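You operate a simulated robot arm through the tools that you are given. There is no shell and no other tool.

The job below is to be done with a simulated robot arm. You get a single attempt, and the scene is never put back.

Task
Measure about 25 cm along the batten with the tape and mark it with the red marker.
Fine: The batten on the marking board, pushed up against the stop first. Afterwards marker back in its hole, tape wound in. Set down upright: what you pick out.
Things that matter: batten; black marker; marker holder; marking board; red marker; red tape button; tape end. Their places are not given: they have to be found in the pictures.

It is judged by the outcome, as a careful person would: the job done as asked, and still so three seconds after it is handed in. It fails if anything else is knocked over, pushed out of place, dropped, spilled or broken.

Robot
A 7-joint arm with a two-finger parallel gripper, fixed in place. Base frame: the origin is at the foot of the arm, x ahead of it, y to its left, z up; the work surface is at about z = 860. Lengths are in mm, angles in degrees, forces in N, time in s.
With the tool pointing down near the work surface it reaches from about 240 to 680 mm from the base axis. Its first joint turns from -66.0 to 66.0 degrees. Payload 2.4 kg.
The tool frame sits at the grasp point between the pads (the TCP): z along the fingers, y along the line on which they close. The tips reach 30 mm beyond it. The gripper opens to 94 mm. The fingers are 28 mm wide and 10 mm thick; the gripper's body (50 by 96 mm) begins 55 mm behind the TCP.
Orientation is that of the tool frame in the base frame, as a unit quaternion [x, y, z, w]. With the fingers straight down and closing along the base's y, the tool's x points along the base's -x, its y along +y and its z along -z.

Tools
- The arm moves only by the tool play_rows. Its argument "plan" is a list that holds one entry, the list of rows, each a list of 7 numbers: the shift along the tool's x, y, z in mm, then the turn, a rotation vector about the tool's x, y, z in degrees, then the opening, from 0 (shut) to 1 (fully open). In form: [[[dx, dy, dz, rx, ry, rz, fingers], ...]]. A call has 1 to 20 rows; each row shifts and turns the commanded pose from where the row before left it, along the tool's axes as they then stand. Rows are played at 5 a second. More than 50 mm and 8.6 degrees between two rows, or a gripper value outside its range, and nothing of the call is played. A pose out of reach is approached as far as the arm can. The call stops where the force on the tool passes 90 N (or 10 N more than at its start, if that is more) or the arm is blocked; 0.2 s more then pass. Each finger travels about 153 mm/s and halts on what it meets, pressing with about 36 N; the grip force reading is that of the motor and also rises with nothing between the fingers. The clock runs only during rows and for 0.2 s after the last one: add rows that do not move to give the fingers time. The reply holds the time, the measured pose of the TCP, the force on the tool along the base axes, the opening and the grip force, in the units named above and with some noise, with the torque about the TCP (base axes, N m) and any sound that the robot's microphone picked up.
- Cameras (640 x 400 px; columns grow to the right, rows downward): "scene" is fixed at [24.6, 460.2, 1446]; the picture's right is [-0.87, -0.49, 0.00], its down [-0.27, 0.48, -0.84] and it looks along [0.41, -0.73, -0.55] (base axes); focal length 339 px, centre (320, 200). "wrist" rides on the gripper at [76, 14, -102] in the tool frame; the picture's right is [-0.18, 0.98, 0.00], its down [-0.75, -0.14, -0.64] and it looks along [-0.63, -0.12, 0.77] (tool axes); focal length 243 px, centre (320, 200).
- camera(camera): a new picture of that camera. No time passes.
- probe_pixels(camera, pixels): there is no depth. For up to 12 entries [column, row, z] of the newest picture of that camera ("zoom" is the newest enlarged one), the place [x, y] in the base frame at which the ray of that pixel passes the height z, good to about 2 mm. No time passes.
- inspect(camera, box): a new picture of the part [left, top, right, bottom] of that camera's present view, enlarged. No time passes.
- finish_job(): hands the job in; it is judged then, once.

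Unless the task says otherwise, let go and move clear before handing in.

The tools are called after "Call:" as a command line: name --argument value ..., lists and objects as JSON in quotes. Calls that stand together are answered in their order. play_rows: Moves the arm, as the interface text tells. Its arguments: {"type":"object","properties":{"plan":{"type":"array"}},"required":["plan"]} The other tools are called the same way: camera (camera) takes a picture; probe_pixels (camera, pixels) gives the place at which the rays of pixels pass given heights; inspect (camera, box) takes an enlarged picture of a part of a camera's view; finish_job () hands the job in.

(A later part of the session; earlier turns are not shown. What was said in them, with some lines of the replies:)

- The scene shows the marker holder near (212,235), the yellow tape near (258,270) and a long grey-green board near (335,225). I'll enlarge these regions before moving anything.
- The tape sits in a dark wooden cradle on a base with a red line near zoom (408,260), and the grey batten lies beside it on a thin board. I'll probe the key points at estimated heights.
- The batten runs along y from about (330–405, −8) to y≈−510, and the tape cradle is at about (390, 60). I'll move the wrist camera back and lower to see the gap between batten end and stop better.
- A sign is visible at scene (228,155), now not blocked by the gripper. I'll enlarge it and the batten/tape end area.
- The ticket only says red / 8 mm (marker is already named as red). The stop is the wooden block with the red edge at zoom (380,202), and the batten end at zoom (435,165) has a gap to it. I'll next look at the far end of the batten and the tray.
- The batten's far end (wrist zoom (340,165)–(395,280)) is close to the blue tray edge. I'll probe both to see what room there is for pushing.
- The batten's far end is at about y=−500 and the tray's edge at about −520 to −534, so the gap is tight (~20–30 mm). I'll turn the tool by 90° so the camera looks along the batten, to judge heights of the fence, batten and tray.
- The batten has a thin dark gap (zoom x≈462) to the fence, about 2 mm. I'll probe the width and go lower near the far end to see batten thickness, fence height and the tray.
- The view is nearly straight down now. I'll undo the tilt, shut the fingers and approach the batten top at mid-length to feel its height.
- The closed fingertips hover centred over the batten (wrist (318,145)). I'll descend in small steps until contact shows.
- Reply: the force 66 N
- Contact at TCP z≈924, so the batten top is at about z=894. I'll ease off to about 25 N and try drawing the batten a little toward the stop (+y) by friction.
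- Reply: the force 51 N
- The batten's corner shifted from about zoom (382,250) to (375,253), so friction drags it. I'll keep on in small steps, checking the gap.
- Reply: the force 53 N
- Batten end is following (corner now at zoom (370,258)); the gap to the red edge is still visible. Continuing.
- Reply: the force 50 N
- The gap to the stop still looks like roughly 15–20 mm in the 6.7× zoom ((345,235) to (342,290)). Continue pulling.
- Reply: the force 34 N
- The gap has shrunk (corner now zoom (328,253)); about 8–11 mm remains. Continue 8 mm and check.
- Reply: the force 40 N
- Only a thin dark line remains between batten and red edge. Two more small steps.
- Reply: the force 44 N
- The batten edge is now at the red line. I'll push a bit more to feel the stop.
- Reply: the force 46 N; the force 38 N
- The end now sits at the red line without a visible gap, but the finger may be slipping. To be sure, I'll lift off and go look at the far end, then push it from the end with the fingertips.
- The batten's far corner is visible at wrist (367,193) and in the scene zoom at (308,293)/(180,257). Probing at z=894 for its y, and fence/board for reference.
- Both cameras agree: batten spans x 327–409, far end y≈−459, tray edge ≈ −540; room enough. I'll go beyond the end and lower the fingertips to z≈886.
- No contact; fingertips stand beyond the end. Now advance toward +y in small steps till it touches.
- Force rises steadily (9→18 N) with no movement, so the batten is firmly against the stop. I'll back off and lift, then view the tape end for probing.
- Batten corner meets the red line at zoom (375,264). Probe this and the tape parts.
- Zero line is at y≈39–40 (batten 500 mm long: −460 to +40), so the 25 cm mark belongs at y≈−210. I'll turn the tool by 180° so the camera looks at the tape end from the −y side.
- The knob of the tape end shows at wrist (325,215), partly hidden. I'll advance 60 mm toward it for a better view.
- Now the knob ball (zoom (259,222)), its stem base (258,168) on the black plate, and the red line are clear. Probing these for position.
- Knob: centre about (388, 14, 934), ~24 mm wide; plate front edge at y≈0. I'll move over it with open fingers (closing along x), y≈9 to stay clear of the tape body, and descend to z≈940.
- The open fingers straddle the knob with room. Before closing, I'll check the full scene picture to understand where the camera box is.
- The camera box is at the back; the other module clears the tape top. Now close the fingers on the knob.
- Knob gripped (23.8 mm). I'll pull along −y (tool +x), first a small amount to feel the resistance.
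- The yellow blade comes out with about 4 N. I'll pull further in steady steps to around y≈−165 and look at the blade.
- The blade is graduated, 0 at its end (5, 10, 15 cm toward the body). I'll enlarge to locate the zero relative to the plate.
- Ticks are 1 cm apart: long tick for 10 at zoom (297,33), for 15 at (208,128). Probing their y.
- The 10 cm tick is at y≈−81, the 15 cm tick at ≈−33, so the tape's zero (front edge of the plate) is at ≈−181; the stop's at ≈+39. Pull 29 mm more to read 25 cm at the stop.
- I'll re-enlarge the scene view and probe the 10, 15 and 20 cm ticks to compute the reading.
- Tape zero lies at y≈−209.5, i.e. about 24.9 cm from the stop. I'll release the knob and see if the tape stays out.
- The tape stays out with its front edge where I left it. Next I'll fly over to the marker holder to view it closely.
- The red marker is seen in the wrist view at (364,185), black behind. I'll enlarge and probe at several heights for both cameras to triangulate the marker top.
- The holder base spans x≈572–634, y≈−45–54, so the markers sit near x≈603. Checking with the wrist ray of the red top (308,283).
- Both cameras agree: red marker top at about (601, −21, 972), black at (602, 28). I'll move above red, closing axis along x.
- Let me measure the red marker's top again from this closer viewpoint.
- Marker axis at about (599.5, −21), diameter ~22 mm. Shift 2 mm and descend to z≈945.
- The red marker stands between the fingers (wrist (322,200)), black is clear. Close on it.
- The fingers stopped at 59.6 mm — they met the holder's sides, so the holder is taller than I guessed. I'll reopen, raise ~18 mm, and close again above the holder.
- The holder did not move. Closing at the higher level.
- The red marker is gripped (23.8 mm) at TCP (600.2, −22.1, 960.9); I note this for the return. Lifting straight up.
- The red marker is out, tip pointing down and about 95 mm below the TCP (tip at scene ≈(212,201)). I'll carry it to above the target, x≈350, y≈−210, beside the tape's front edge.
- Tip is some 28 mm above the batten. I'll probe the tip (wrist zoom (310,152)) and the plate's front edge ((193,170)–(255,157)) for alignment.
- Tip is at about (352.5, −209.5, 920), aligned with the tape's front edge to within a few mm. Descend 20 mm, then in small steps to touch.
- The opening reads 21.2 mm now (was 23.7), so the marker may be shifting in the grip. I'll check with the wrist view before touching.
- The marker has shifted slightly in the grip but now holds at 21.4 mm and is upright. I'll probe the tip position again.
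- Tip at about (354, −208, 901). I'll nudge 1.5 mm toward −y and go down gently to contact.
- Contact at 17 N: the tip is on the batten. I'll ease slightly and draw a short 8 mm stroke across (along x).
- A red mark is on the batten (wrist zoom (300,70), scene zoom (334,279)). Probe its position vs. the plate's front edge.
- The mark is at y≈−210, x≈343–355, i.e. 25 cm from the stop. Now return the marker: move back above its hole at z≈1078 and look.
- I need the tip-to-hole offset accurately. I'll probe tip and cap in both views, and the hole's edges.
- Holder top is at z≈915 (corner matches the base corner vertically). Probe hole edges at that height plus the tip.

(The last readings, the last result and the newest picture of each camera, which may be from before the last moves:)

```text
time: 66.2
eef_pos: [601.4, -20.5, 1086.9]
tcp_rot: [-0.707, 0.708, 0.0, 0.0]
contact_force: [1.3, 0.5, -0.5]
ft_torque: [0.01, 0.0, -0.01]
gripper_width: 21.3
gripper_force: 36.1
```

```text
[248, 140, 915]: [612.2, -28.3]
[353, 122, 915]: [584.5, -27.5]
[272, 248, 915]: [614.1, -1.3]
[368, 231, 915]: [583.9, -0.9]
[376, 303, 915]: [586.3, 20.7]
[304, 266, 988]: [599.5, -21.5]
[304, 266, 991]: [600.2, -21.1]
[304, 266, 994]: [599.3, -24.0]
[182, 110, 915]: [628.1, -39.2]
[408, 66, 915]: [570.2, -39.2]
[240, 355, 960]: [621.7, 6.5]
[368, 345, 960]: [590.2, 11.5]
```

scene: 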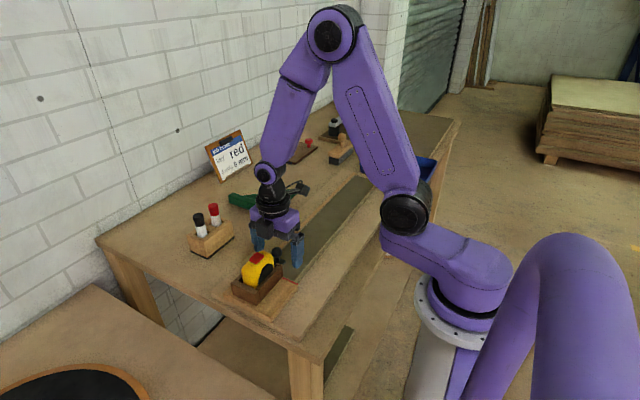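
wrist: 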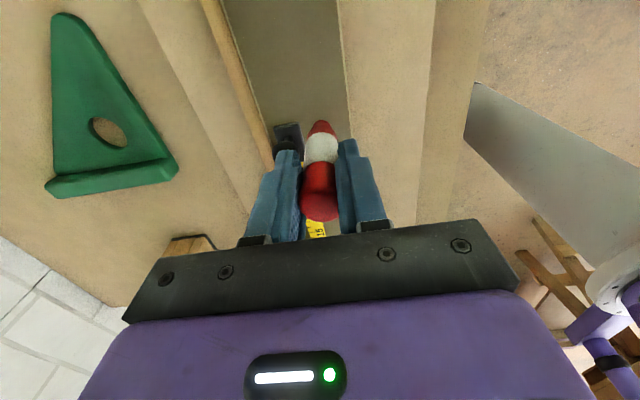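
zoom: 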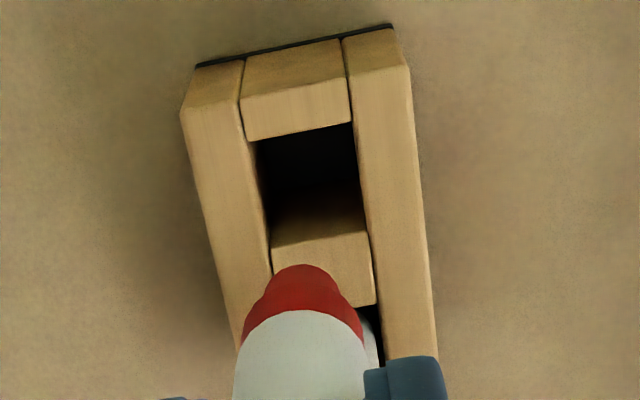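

Tip is at about (600, −20), hole centre about (598.7, −17 to −20); clearance is ±3 mm. I'll shift 1 mm and lower till the tip just enters, checking force.

Call:
play_rows --plan '[[[0, 1.5, 20, 0, 0, 0, 0], [0, 0, 20, 0, 0, 0, 0], [0, 0, 15, 0, 0, 0, 0], [0, 0, 10, 0, 0, 0, 0], [0, 0, 0, 0, 0, 0, 0]]]'

Call:
camera --camera "wrist"

Call:
inspect --camera "wrist" --box '[260, 60, 380, 200]'

Call:
inspect --camera "scene" --box '[165, 165, 265, 265]'

```text
time: 67.4
eef_pos: [599.0, -24.0, 1018.1]
tcp_rot: [-0.706, 0.708, 0.0, 0.0]
contact_force: [0.3, 0.5, -0.2]
ft_torque: [0.0, 0.02, 0.0]
gripper_width: 21.7
gripper_force: 36.2
```

```text
taken
```

wrist: 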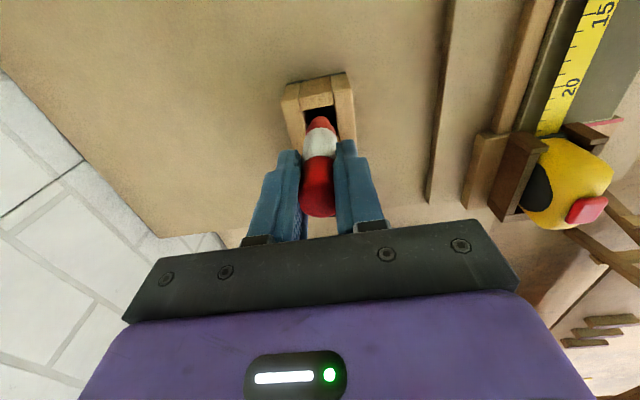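

```text
2.86 times, centred on (320, 130) of wrist
```

zoom: 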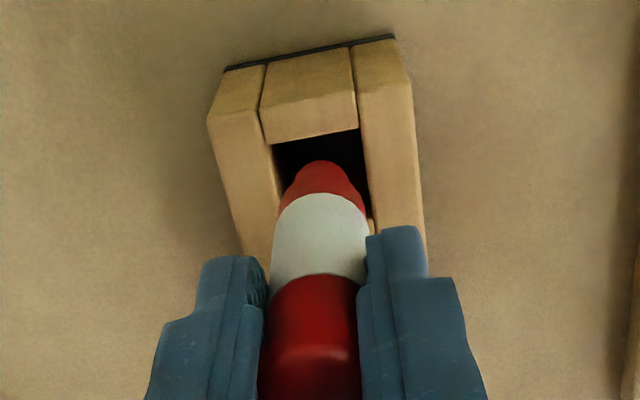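

```text
4.00 times, centred on (215, 215) of scene
```

zoom: 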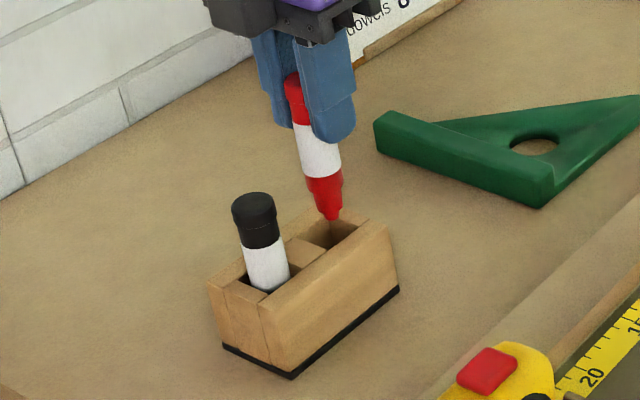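

The tip is above/at the hole mouth, centred sideways (tip zoom 320 vs hole 272–365). Lower in steps with force watch.

Call:
play_rows --plan '[[[0, 0, 5, 0, 0, 0, 0], [0, 0, 5, 0, 0, 0, 0], [0, 0, 5, 0, 0, 0, 0], [0, 0, 0, 0, 0, 0, 0]]]'

Call:
inspect --camera "wrist" --box '[260, 60, 380, 200]'

Call:
inspect --camera "scene" --box '[175, 195, 235, 265]'

```text
time: 68.4
eef_pos: [597.7, -22.9, 1004.1]
tcp_rot: [0.707, -0.707, 0.0, -0.001]
contact_force: [-0.3, -0.3, -0.2]
ft_torque: [0.02, 0.0, 0.01]
gripper_width: 21.2
gripper_force: 36.1
```

```text
2.86 times, centred on (320, 130) of wrist
```

zoom: 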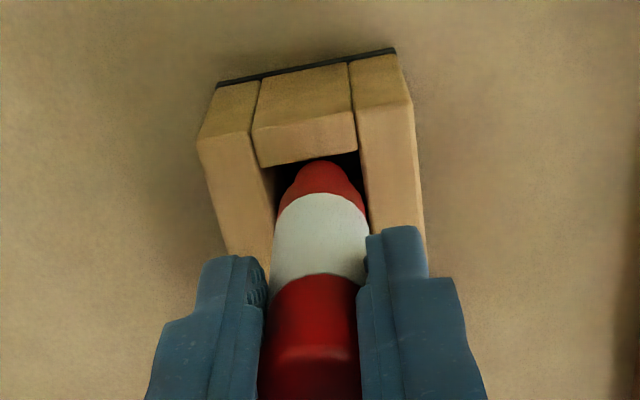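

```text
5.71 times, centred on (205, 230) of scene
```

zoom: 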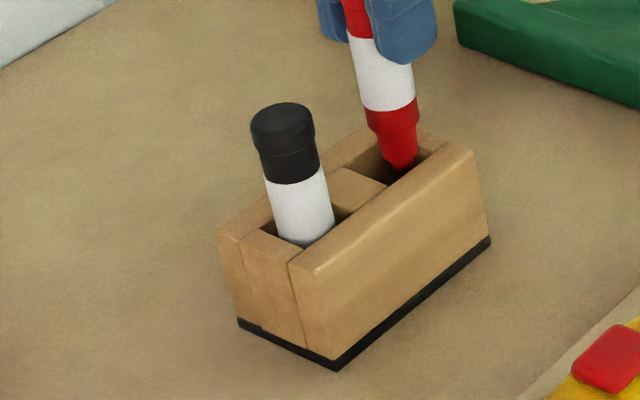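

The tip has entered without force. TCP x reads ~1–2 mm below the pick pose, so I correct +1 mm in x and continue down.

Call:
play_rows --plan '[[[0, -1, 4, 0, 0, 0, 0], [0, 0, 5, 0, 0, 0, 0], [0, 0, 5, 0, 0, 0, 0], [0, 0, 0, 0, 0, 0, 0]]]'

Call:
play_rows --plan '[[[0, 0, 5, 0, 0, 0, 0], [0, 0, 5, 0, 0, 0, 0], [0, 0, 0, 0, 0, 0, 0]]]'

Call:
inspect --camera "scene" --box '[165, 165, 265, 265]'

Call:
inspect --camera "wrist" --box '[260, 60, 380, 200]'

```text
time: 69.4
eef_pos: [597.7, -23.9, 989.5]
tcp_rot: [-0.707, 0.707, 0.001, 0.0]
contact_force: [-0.2, 2.6, 1.9]
ft_torque: [0.23, -0.01, 0.02]
gripper_width: 21.4
gripper_force: 36.6
```

```text
time: 70.2
eef_pos: [598.5, -23.5, 980.4]
tcp_rot: [-0.707, 0.708, -0.001, 0.002]
contact_force: [-3.1, 4.1, 28.8]
ft_torque: [0.03, 0.22, 0.01]
gripper_width: 21.4
gripper_force: 35.9
```

```text
4.00 times, centred on (215, 215) of scene
```

zoom: 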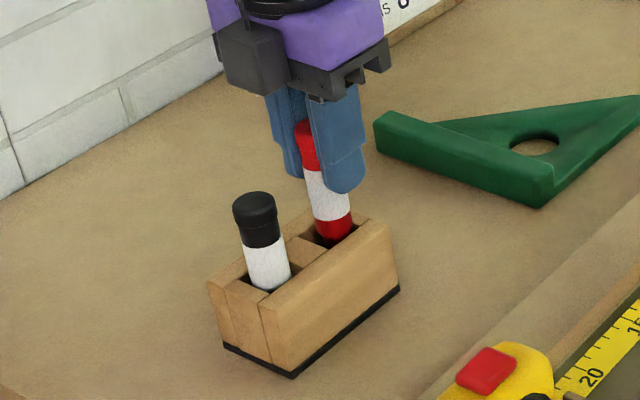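

```text
2.86 times, centred on (320, 130) of wrist
```

zoom: 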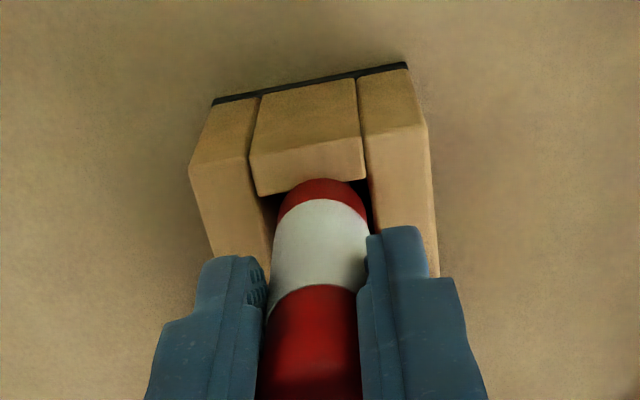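

Force rose to 29 N upward with +4 N in y: the shoulder is catching on the −y wall. I'll back up 8 mm, shift +y 4 mm, and try again.

Call:
play_rows --plan '[[[0, 0, -4, 0, 0, 0, 0], [0, 0, -5, 0, 0, 0, 0], [-2, 0, 0, 0, 0, 0, 0], [-2, 0, 0, 0, 0, 0, 0], [0, 0, 0, 0, 0, 0, 0]]]'

Call:
inspect --camera "wrist" --box '[260, 60, 380, 200]'

Call:
inspect --camera "scene" --box '[180, 195, 240, 255]'

```text
time: 71.4
eef_pos: [598.1, -20.1, 988.3]
tcp_rot: [0.707, -0.707, 0.0, 0.0]
contact_force: [0.4, -1.0, -0.1]
ft_torque: [0.02, 0.02, 0.0]
gripper_width: 21.3
gripper_force: 36.0
```

```text
2.86 times, centred on (320, 130) of wrist
```

zoom: 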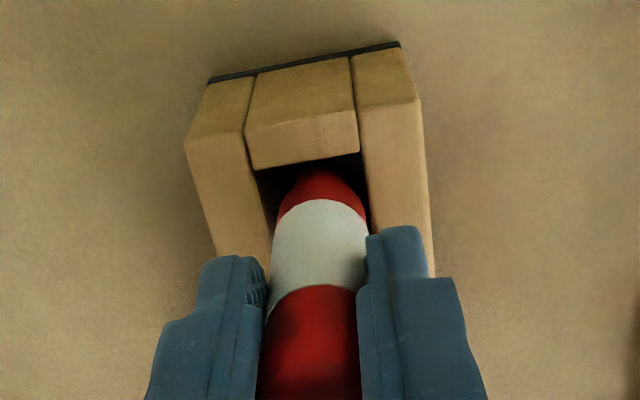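

```text
6.67 times, centred on (210, 225) of scene
```

zoom: 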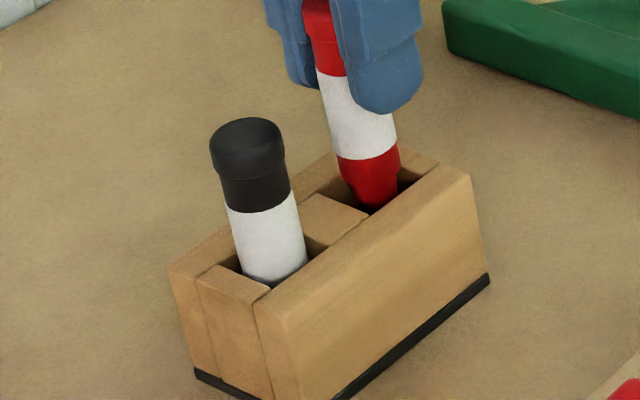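

The marker is close to vertical (slope ≈0.25 vs 0.215 expected for plumb) and now free of forces. Continue down.

Call:
play_rows --plan '[[[0, 0, 4, 0, 0, 0, 0], [0, 0, 4, 0, 0, 0, 0], [0, 0, 0, 0, 0, 0, 0]]]'

Call:
play_rows --plan '[[[0, 0, 3, 0, 0, 0, 0], [0, 0, 0, 0, 0, 0, 0]]]'

Call:
inspect --camera "wrist" --box '[260, 60, 380, 200]'

```text
time: 72.2
eef_pos: [597.1, -20.0, 980.3]
tcp_rot: [-0.707, 0.707, -0.001, 0.001]
contact_force: [0.2, 0.6, 0.3]
ft_torque: [0.0, -0.02, 0.03]
gripper_width: 21.2
gripper_force: 35.6
```

```text
time: 72.8
eef_pos: [597.4, -18.9, 976.1]
tcp_rot: [0.707, -0.707, 0.0, 0.0]
contact_force: [0.5, 0.6, -0.2]
ft_torque: [-0.04, 0.01, 0.01]
gripper_width: 21.3
gripper_force: 36.4
```

```text
2.86 times, centred on (320, 130) of wrist
```

zoom: 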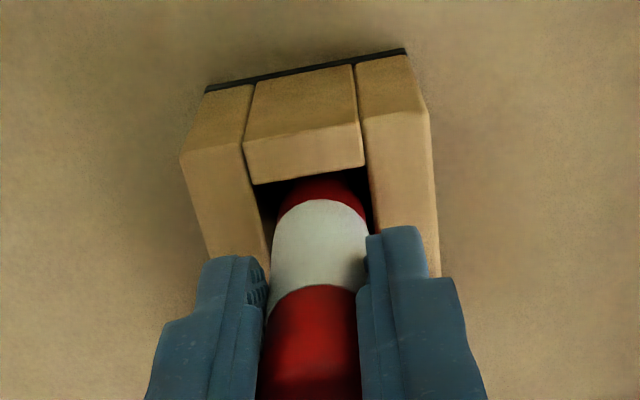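

No force now at z=976, past where it caught before. Continue down toward ≈961 in small steps.

Call:
play_rows --plan '[[[0, 0, 3, 0, 0, 0, 0], [0, 0, 3, 0, 0, 0, 0], [0, 0, 0, 0, 0, 0, 0]]]'

Call:
play_rows --plan '[[[0, 0, 3, 0, 0, 0, 0], [0, 0, 2, 0, 0, 0, 0], [0, 0, 0, 0, 0, 0, 0]]]'

Call:
inspect --camera "scene" --box '[165, 175, 255, 255]'

```text
time: 73.6
eef_pos: [598.2, -20.5, 970.5]
tcp_rot: [0.707, -0.707, 0.0, 0.001]
contact_force: [0.5, 0.2, -0.5]
ft_torque: [0.02, 0.02, 0.0]
gripper_width: 21.4
gripper_force: 35.7
```

```text
time: 74.4
eef_pos: [597.3, -18.2, 966.2]
tcp_rot: [-0.707, 0.707, 0.0, 0.0]
contact_force: [0.2, -1.0, -0.1]
ft_torque: [-0.01, 0.0, -0.03]
gripper_width: 21.4
gripper_force: 35.5
```

```text
5.00 times, centred on (210, 215) of scene
```

zoom: 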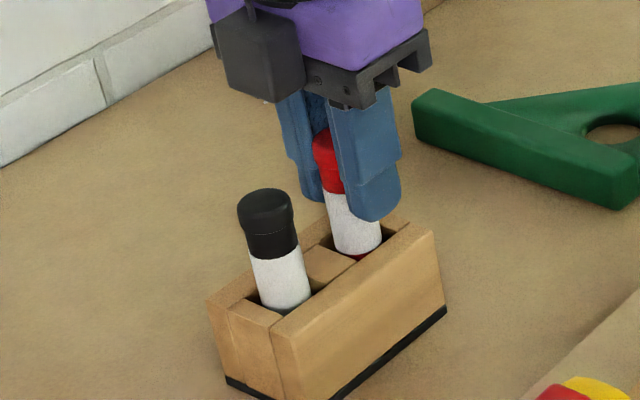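

Going in well; the black marker's white band shows more of what remains. Continue in 2 mm steps until it bottoms.

Call:
play_rows --plan '[[[0, 0, 2, 0, 0, 0, 0], [0, 0, 1, 0, 0, 0, 0], [0, 0, 0, 0, 0, 0, 0]]]'

Call:
play_rows --plan '[[[0, 0, 1.5, 0, 0, 0, 0], [0, 0, 0, 0, 0, 0, 0]]]'

Call:
play_rows --plan '[[[0, 0, 1.5, 0, 0, 0, 0], [0, 0, 0, 0, 0, 0, 0]]]'

```text
time: 75.2
eef_pos: [597.9, -20.4, 963.1]
tcp_rot: [-0.706, 0.708, -0.001, 0.0]
contact_force: [0.4, 0.3, -0.7]
ft_torque: [-0.01, 0.01, 0.02]
gripper_width: 21.5
gripper_force: 35.7
```

```text
time: 75.8
eef_pos: [596.5, -18.4, 963.2]
tcp_rot: [0.707, -0.707, -0.001, -0.001]
contact_force: [-0.6, -0.4, -0.4]
ft_torque: [0.01, 0.0, 0.01]
gripper_width: 21.5
gripper_force: 36.3
```

```text
time: 76.4
eef_pos: [598.1, -18.4, 961.3]
tcp_rot: [-0.707, 0.707, 0.0, 0.0]
contact_force: [0.6, 0.1, -0.2]
ft_torque: [0.02, 0.04, 0.03]
gripper_width: 21.4
gripper_force: 36.1
```

Still no bottom contact at z≈961. A little further, watching force.

Call:
play_rows --plan '[[[0, 0, 1.5, 0, 0, 0, 0], [0, 0, 0, 0, 0, 0, 0]]]'

Call:
play_rows --plan '[[[0, 0, 1.5, 0, 0, 0, 0], [0, 0, 0, 0, 0, 0, 0]]]'

Call:
inspect --camera "scene" --box '[165, 175, 255, 255]'

```text
time: 77.0
eef_pos: [596.8, -19.4, 959.6]
tcp_rot: [-0.706, 0.708, 0.0, 0.0]
contact_force: [0.0, -0.1, -0.1]
ft_torque: [-0.01, 0.0, 0.0]
gripper_width: 21.4
gripper_force: 36.3
```

```text
time: 77.6
eef_pos: [597.0, -18.8, 957.8]
tcp_rot: [0.707, -0.707, -0.001, 0.0]
contact_force: [-1.2, 0.3, 3.4]
ft_torque: [0.03, 0.05, 0.0]
gripper_width: 21.1
gripper_force: 36.0
```

```text
5.00 times, centred on (210, 215) of scene
```

zoom: 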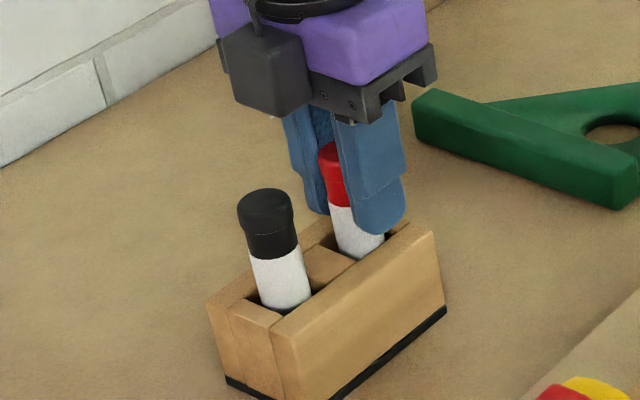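

Bottom contact (3.4 N) at z≈958; marker seated. Open the fingers and rise.

Call:
play_rows --plan '[[[0, 0, 0, 0, 0, 0, 0.3], [0, 0, 0, 0, 0, 0, 0.6], [0, 0, 0, 0, 0, 0, 1], [0, 0, 0, 0, 0, 0, 1], [0, 0, -20, 0, 0, 0, 1], [0, 0, -30, 0, 0, 0, 1], [0, 0, -40, 0, 0, 0, 1], [0, 0, -20, 0, 0, 0, 1], [0, 0, 0, 0, 0, 0, 1]]]'

Call:
inspect --camera "scene" --box '[165, 175, 255, 255]'

Call:
camera --camera "wrist"

```text
time: 79.6
eef_pos: [595.1, -19.5, 1068.3]
tcp_rot: [-0.706, 0.708, 0.0, -0.001]
contact_force: [0.1, -0.5, 0.3]
ft_torque: [0.04, 0.0, -0.01]
gripper_width: 94.0
gripper_force: 0.0
```

```text
5.00 times, centred on (210, 215) of scene
```

zoom: 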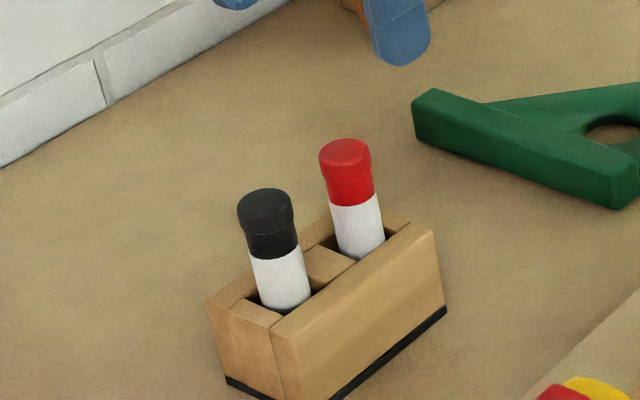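

```text
taken
```

wrist: 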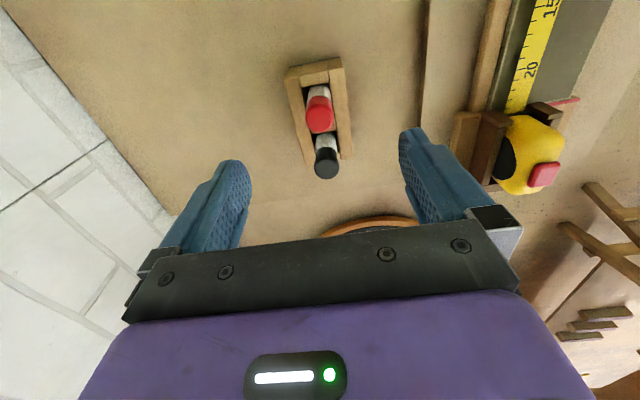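

The red marker stands upright in its hole, black untouched. Next: press the tape's red button; I'll close the fingers and move to view the button.

Call:
play_rows --plan '[[[0, 42, 0, 0, 0, 0, 1], [0, 42, 0, 0, 0, 0, 0.5], [0, 42, 0, 0, 0, 0, 0], [0, 42, 0, 0, 0, 0, 0], [10, 39, 0, 0, 0, 0, 0], [20, 0, 0, 0, 0, 0, 0], [0, 0, 0, 0, 0, 0, 0]]]'

Call:
camera --camera "wrist"

Call:
inspect --camera "wrist" --box '[260, 80, 400, 240]'

Call:
inspect --camera "scene" --box '[225, 225, 305, 305]'

```text
time: 81.2
eef_pos: [390.2, -47.2, 1066.2]
tcp_rot: [-0.706, 0.708, 0.0, -0.001]
contact_force: [-0.5, 0.2, -0.6]
ft_torque: [0.03, 0.01, 0.0]
gripper_width: 0.3
gripper_force: 33.5
```

```text
taken
```

wrist: 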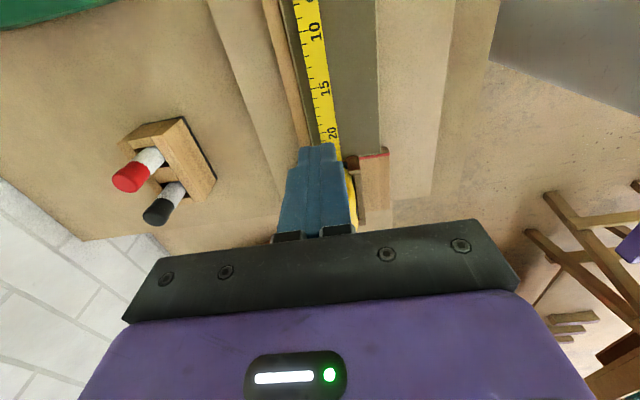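

```text
2.50 times, centred on (330, 160) of wrist
```

zoom: 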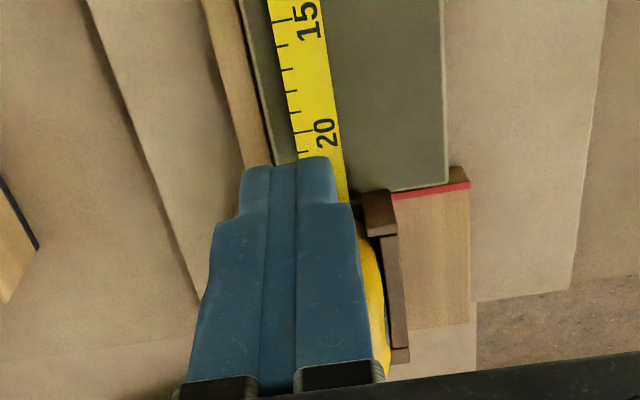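

```text
5.00 times, centred on (265, 265) of scene
```

zoom: 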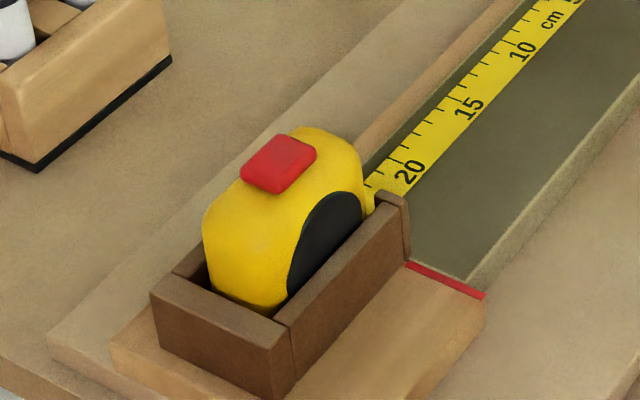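

The closed fingers hide the button. I'll open them and step +y 50 mm for a clear view.

Call:
play_rows --plan '[[[-25, 0, 0, 0, 0, 0, 0.5], [-25, 0, 0, 0, 0, 0, 1], [0, 0, 0, 0, 0, 0, 1], [0, 0, 0, 0, 0, 0, 1]]]'

Call:
inspect --camera "wrist" --box '[240, 60, 420, 230]'

```text
time: 82.2
eef_pos: [390.8, 1.9, 1067.9]
tcp_rot: [0.707, -0.707, 0.0, 0.0]
contact_force: [0.8, -0.1, 0.8]
ft_torque: [-0.03, -0.01, 0.01]
gripper_width: 94.2
gripper_force: 0.0
```

```text
2.35 times, centred on (330, 145) of wrist
```

zoom: 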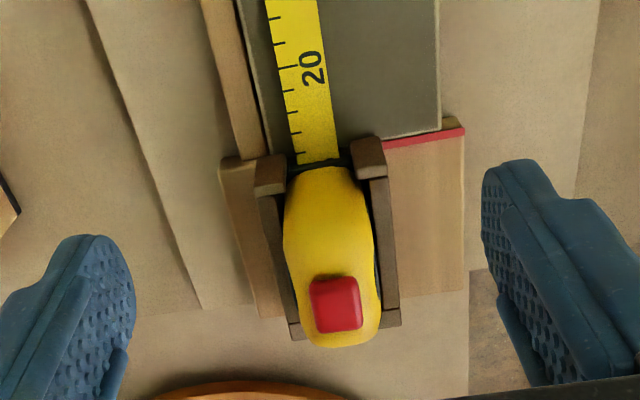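

The button is at wrist zoom (336,303), scene (256.6,257.6). Probe both at several heights to triangulate.

Call:
probe_pixels --camera "zoom" --pixels '[[336, 303, 940], [336, 303, 950], [336, 303, 960], [336, 303, 970], [312, 283, 955], [358, 278, 955], [316, 330, 955], [362, 325, 955]]'

Call:
probe_pixels --camera "scene" --pixels '[[256.6, 257.6, 940], [256.6, 257.6, 950], [256.6, 257.6, 960], [256.6, 257.6, 970]]'

```text
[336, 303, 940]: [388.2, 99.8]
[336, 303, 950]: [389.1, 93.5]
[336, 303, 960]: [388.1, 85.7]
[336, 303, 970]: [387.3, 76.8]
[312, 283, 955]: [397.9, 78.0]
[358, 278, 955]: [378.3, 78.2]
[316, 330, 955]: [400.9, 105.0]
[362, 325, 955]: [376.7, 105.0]
```

```text
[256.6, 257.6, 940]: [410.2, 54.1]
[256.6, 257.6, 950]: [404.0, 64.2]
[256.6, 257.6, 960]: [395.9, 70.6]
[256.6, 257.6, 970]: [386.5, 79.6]
```

Rays meet at about (387.5, 78, 970): that's the button top. I'll shut the fingers, move over it and descend to 10 mm above.

Call:
play_rows --plan '[[[-38, 1.5, 0, 0, 0, 0, 0.5], [-38, 1.5, 0, 0, 0, 0, 0], [0, 0, 0, 0, 0, 0, 0], [0, 0, 30, 0, 0, 0, 0], [0, 0, 24, 0, 0, 0, 0], [0, 0, 0, 0, 0, 0, 0]]]'

Call:
inspect --camera "scene" --box '[215, 185, 315, 295]'

Call:
camera --camera "wrist"

```text
time: 83.6
eef_pos: [386.9, 76.1, 1012.3]
tcp_rot: [0.707, -0.707, 0.0, 0.0]
contact_force: [0.5, 0.8, -0.9]
ft_torque: [-0.03, 0.01, 0.0]
gripper_width: 0.0
gripper_force: 32.7
```

```text
3.64 times, centred on (265, 240) of scene
```

zoom: 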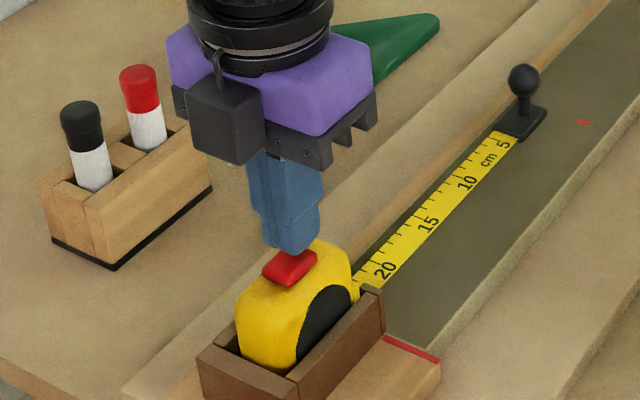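

```text
taken
```

wrist: 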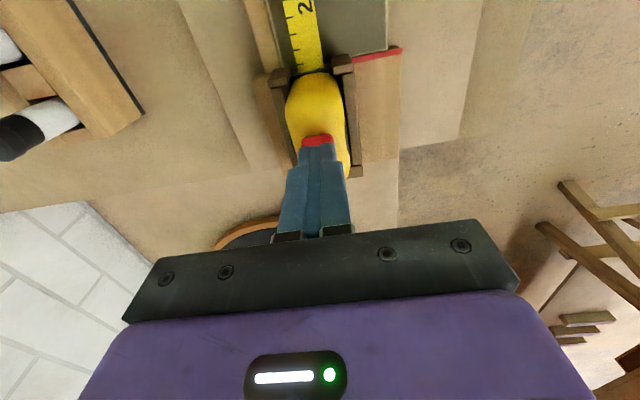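

The fingertips hover right over the button with the red mark visible at scene zoom (583,122). Press down in small steps.

Call:
play_rows --plan '[[[0, 0, 5, 0, 0, 0, 0], [0, 0, 3, 0, 0, 0, 0], [0, 0, 0, 0, 0, 0, 0]]]'

Call:
play_rows --plan '[[[0, 0, 2, 0, 0, 0, 0], [0, 0, 0, 0, 0, 0, 0]]]'

Call:
play_rows --plan '[[[0, 0, 2, 0, 0, 0, 0], [0, 0, 0, 0, 0, 0, 0]]]'

```text
time: 84.4
eef_pos: [386.6, 77.1, 1004.2]
tcp_rot: [0.707, -0.707, 0.0, 0.0]
contact_force: [0.4, 1.3, -0.4]
ft_torque: [0.04, -0.02, 0.0]
gripper_width: 0.2
gripper_force: 33.0
```

```text
time: 85.0
eef_pos: [386.4, 76.8, 1002.7]
tcp_rot: [-0.707, 0.707, 0.0, 0.0]
contact_force: [-0.9, 0.4, -0.2]
ft_torque: [0.0, 0.01, -0.03]
gripper_width: 0.1
gripper_force: 32.7
```

```text
time: 85.6
eef_pos: [386.5, 75.9, 1000.9]
tcp_rot: [0.707, -0.707, 0.001, -0.001]
contact_force: [1.7, 0.6, 1.9]
ft_torque: [0.02, -0.05, 0.01]
gripper_width: 0.0
gripper_force: 32.7
heard: click
```

A click was heard at z≈1001. Check whether the tape is winding in.

Call:
inspect --camera "scene" --box '[215, 185, 355, 295]'

Call:
play_rows --plan '[[[0, 0, 0.5, 0, 0, 0, 0], [0, 0, 0, 0, 0, 0, 0], [0, 0, 0, 0, 0, 0, 0], [0, 0, 0, 0, 0, 0, 0], [0, 0, 0, 0, 0, 0, 0]]]'

Call:
inspect --camera "scene" --box '[215, 185, 355, 295]'

```text
3.64 times, centred on (285, 240) of scene
```

zoom: 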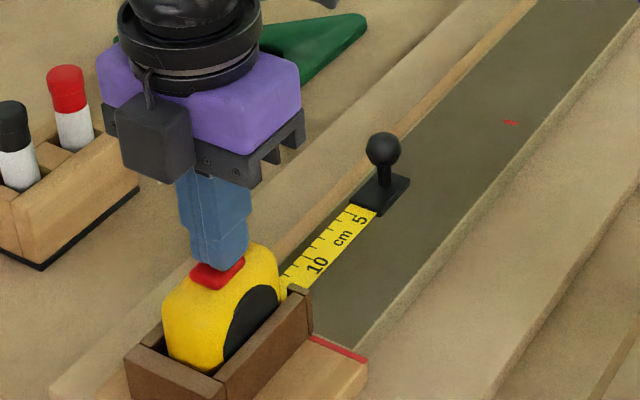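

```text
time: 86.8
eef_pos: [386.2, 76.2, 999.2]
tcp_rot: [0.708, -0.707, 0.0, 0.0]
contact_force: [0.9, -0.5, 1.4]
ft_torque: [0.0, 0.01, -0.01]
gripper_width: 0.2
gripper_force: 33.0
```

```text
3.64 times, centred on (285, 240) of scene
```

zoom: 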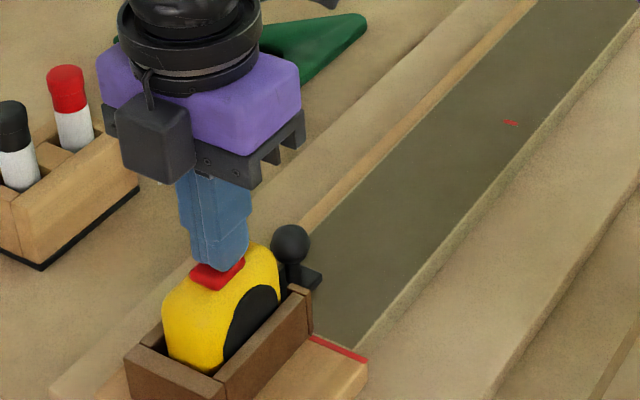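

The tape has wound all the way in (knob back at zoom (290,240)), with the mark remaining on the batten. I'll lift off and move clear, then check everything.

Call:
play_rows --plan '[[[0, 0, -10, 0, 0, 0, 0], [0, 0, -30, 0, 0, 0, 0], [0, 0, -40, 0, 0, 0, 0], [0, 0, -40, 0, 0, 0, 0], [40, 0, -10, 0, 0, 0, 0], [45, 0, 0, 0, 0, 0, 0], [45, 0, 0, 0, 0, 0, 0], [0, 0, 0, 0, 0, 0, 0]]]'

Call:
camera --camera "scene"

Call:
inspect --camera "scene" --box '[185, 190, 325, 310]'

Call:
camera --camera "wrist"

```text
time: 88.6
eef_pos: [386.1, -50.5, 1129.0]
tcp_rot: [-0.707, 0.707, -0.001, 0.0]
contact_force: [-0.1, 1.1, 0.0]
ft_torque: [0.01, -0.03, -0.03]
gripper_width: 0.0
gripper_force: 32.5
```

```text
taken
```

scene: 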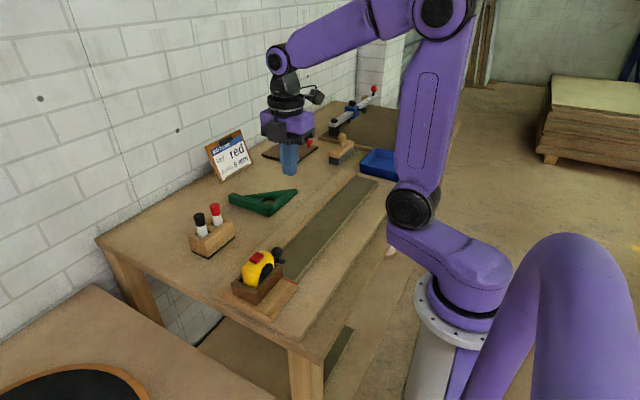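

```text
3.33 times, centred on (255, 250) of scene
```

zoom: 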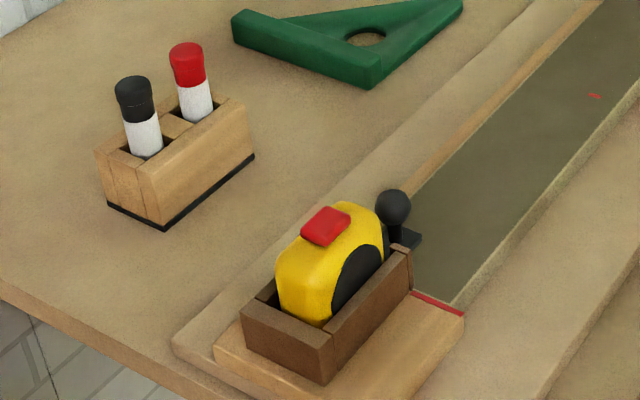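

```text
taken
```

wrist: 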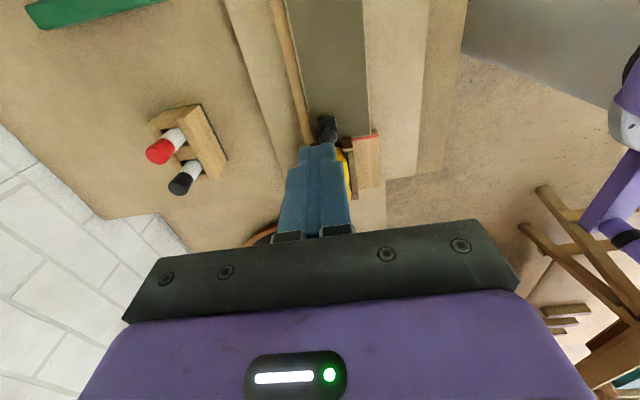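

Everything looks in place. One last close look at the batten/stop joint before handing in.

Call:
inspect --camera "scene" --box '[270, 240, 330, 300]'

Call:
inspect --camera "wrist" --box '[290, 90, 400, 200]'

Call:
inspect --camera "scene" --box '[290, 160, 430, 250]'

```text
6.67 times, centred on (300, 270) of scene
```

zoom: 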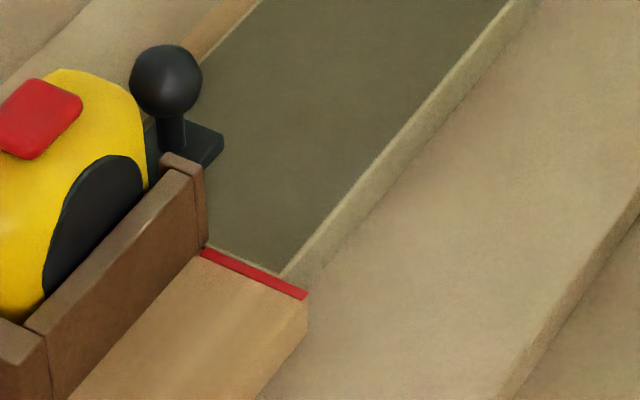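

```text
3.64 times, centred on (345, 145) of wrist
```

zoom: 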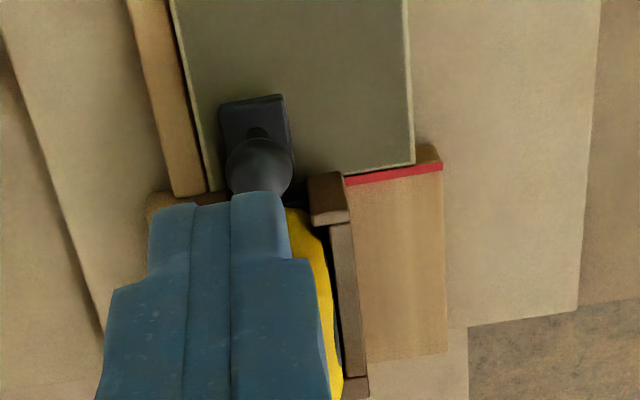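

```text
4.44 times, centred on (360, 205) of scene
```

zoom: 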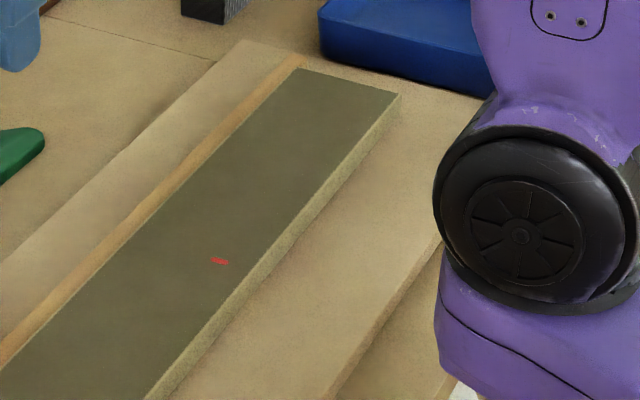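

The batten is flush against the red-edged stop, and the red mark sits at about 25 cm, at zoom (220,261). The tape is wound in, both markers stand upright in the holder, and the arm is clear, so I'm handing in.

Call:
finish_job

```text
The job is handed in.
```

The batten is marked in red at about 25 cm from the stop, and I've handed the job in. The result hasn't come back yet.

- **Batten:** I pushed it up against the red-edged stop first. It met firm resistance there, and the last close-up showed no gap.
- **Measurement:** I pulled the tape out until the stop read roughly 24.6 to 24.9 cm. The red mark is a short stroke of about 10 mm across the batten, about 250 mm from the stop by the camera readings, good to a few millimetres.
- **Red marker:** It is back in its hole and upright. On the way in it caught the edge of the hole once, so I backed it out, shifted it 4 mm and lowered it again.
- **Marker holder:** On my first try at the red marker the fingers closed on the holder. I reopened them straight away, and the holder did not appear to move.
- **Tape:** It wound fully in after I pressed the red button.

The black marker stayed upright in its hole. The last pictures showed nothing else knocked over or moved, and the arm was clear before I handed in.
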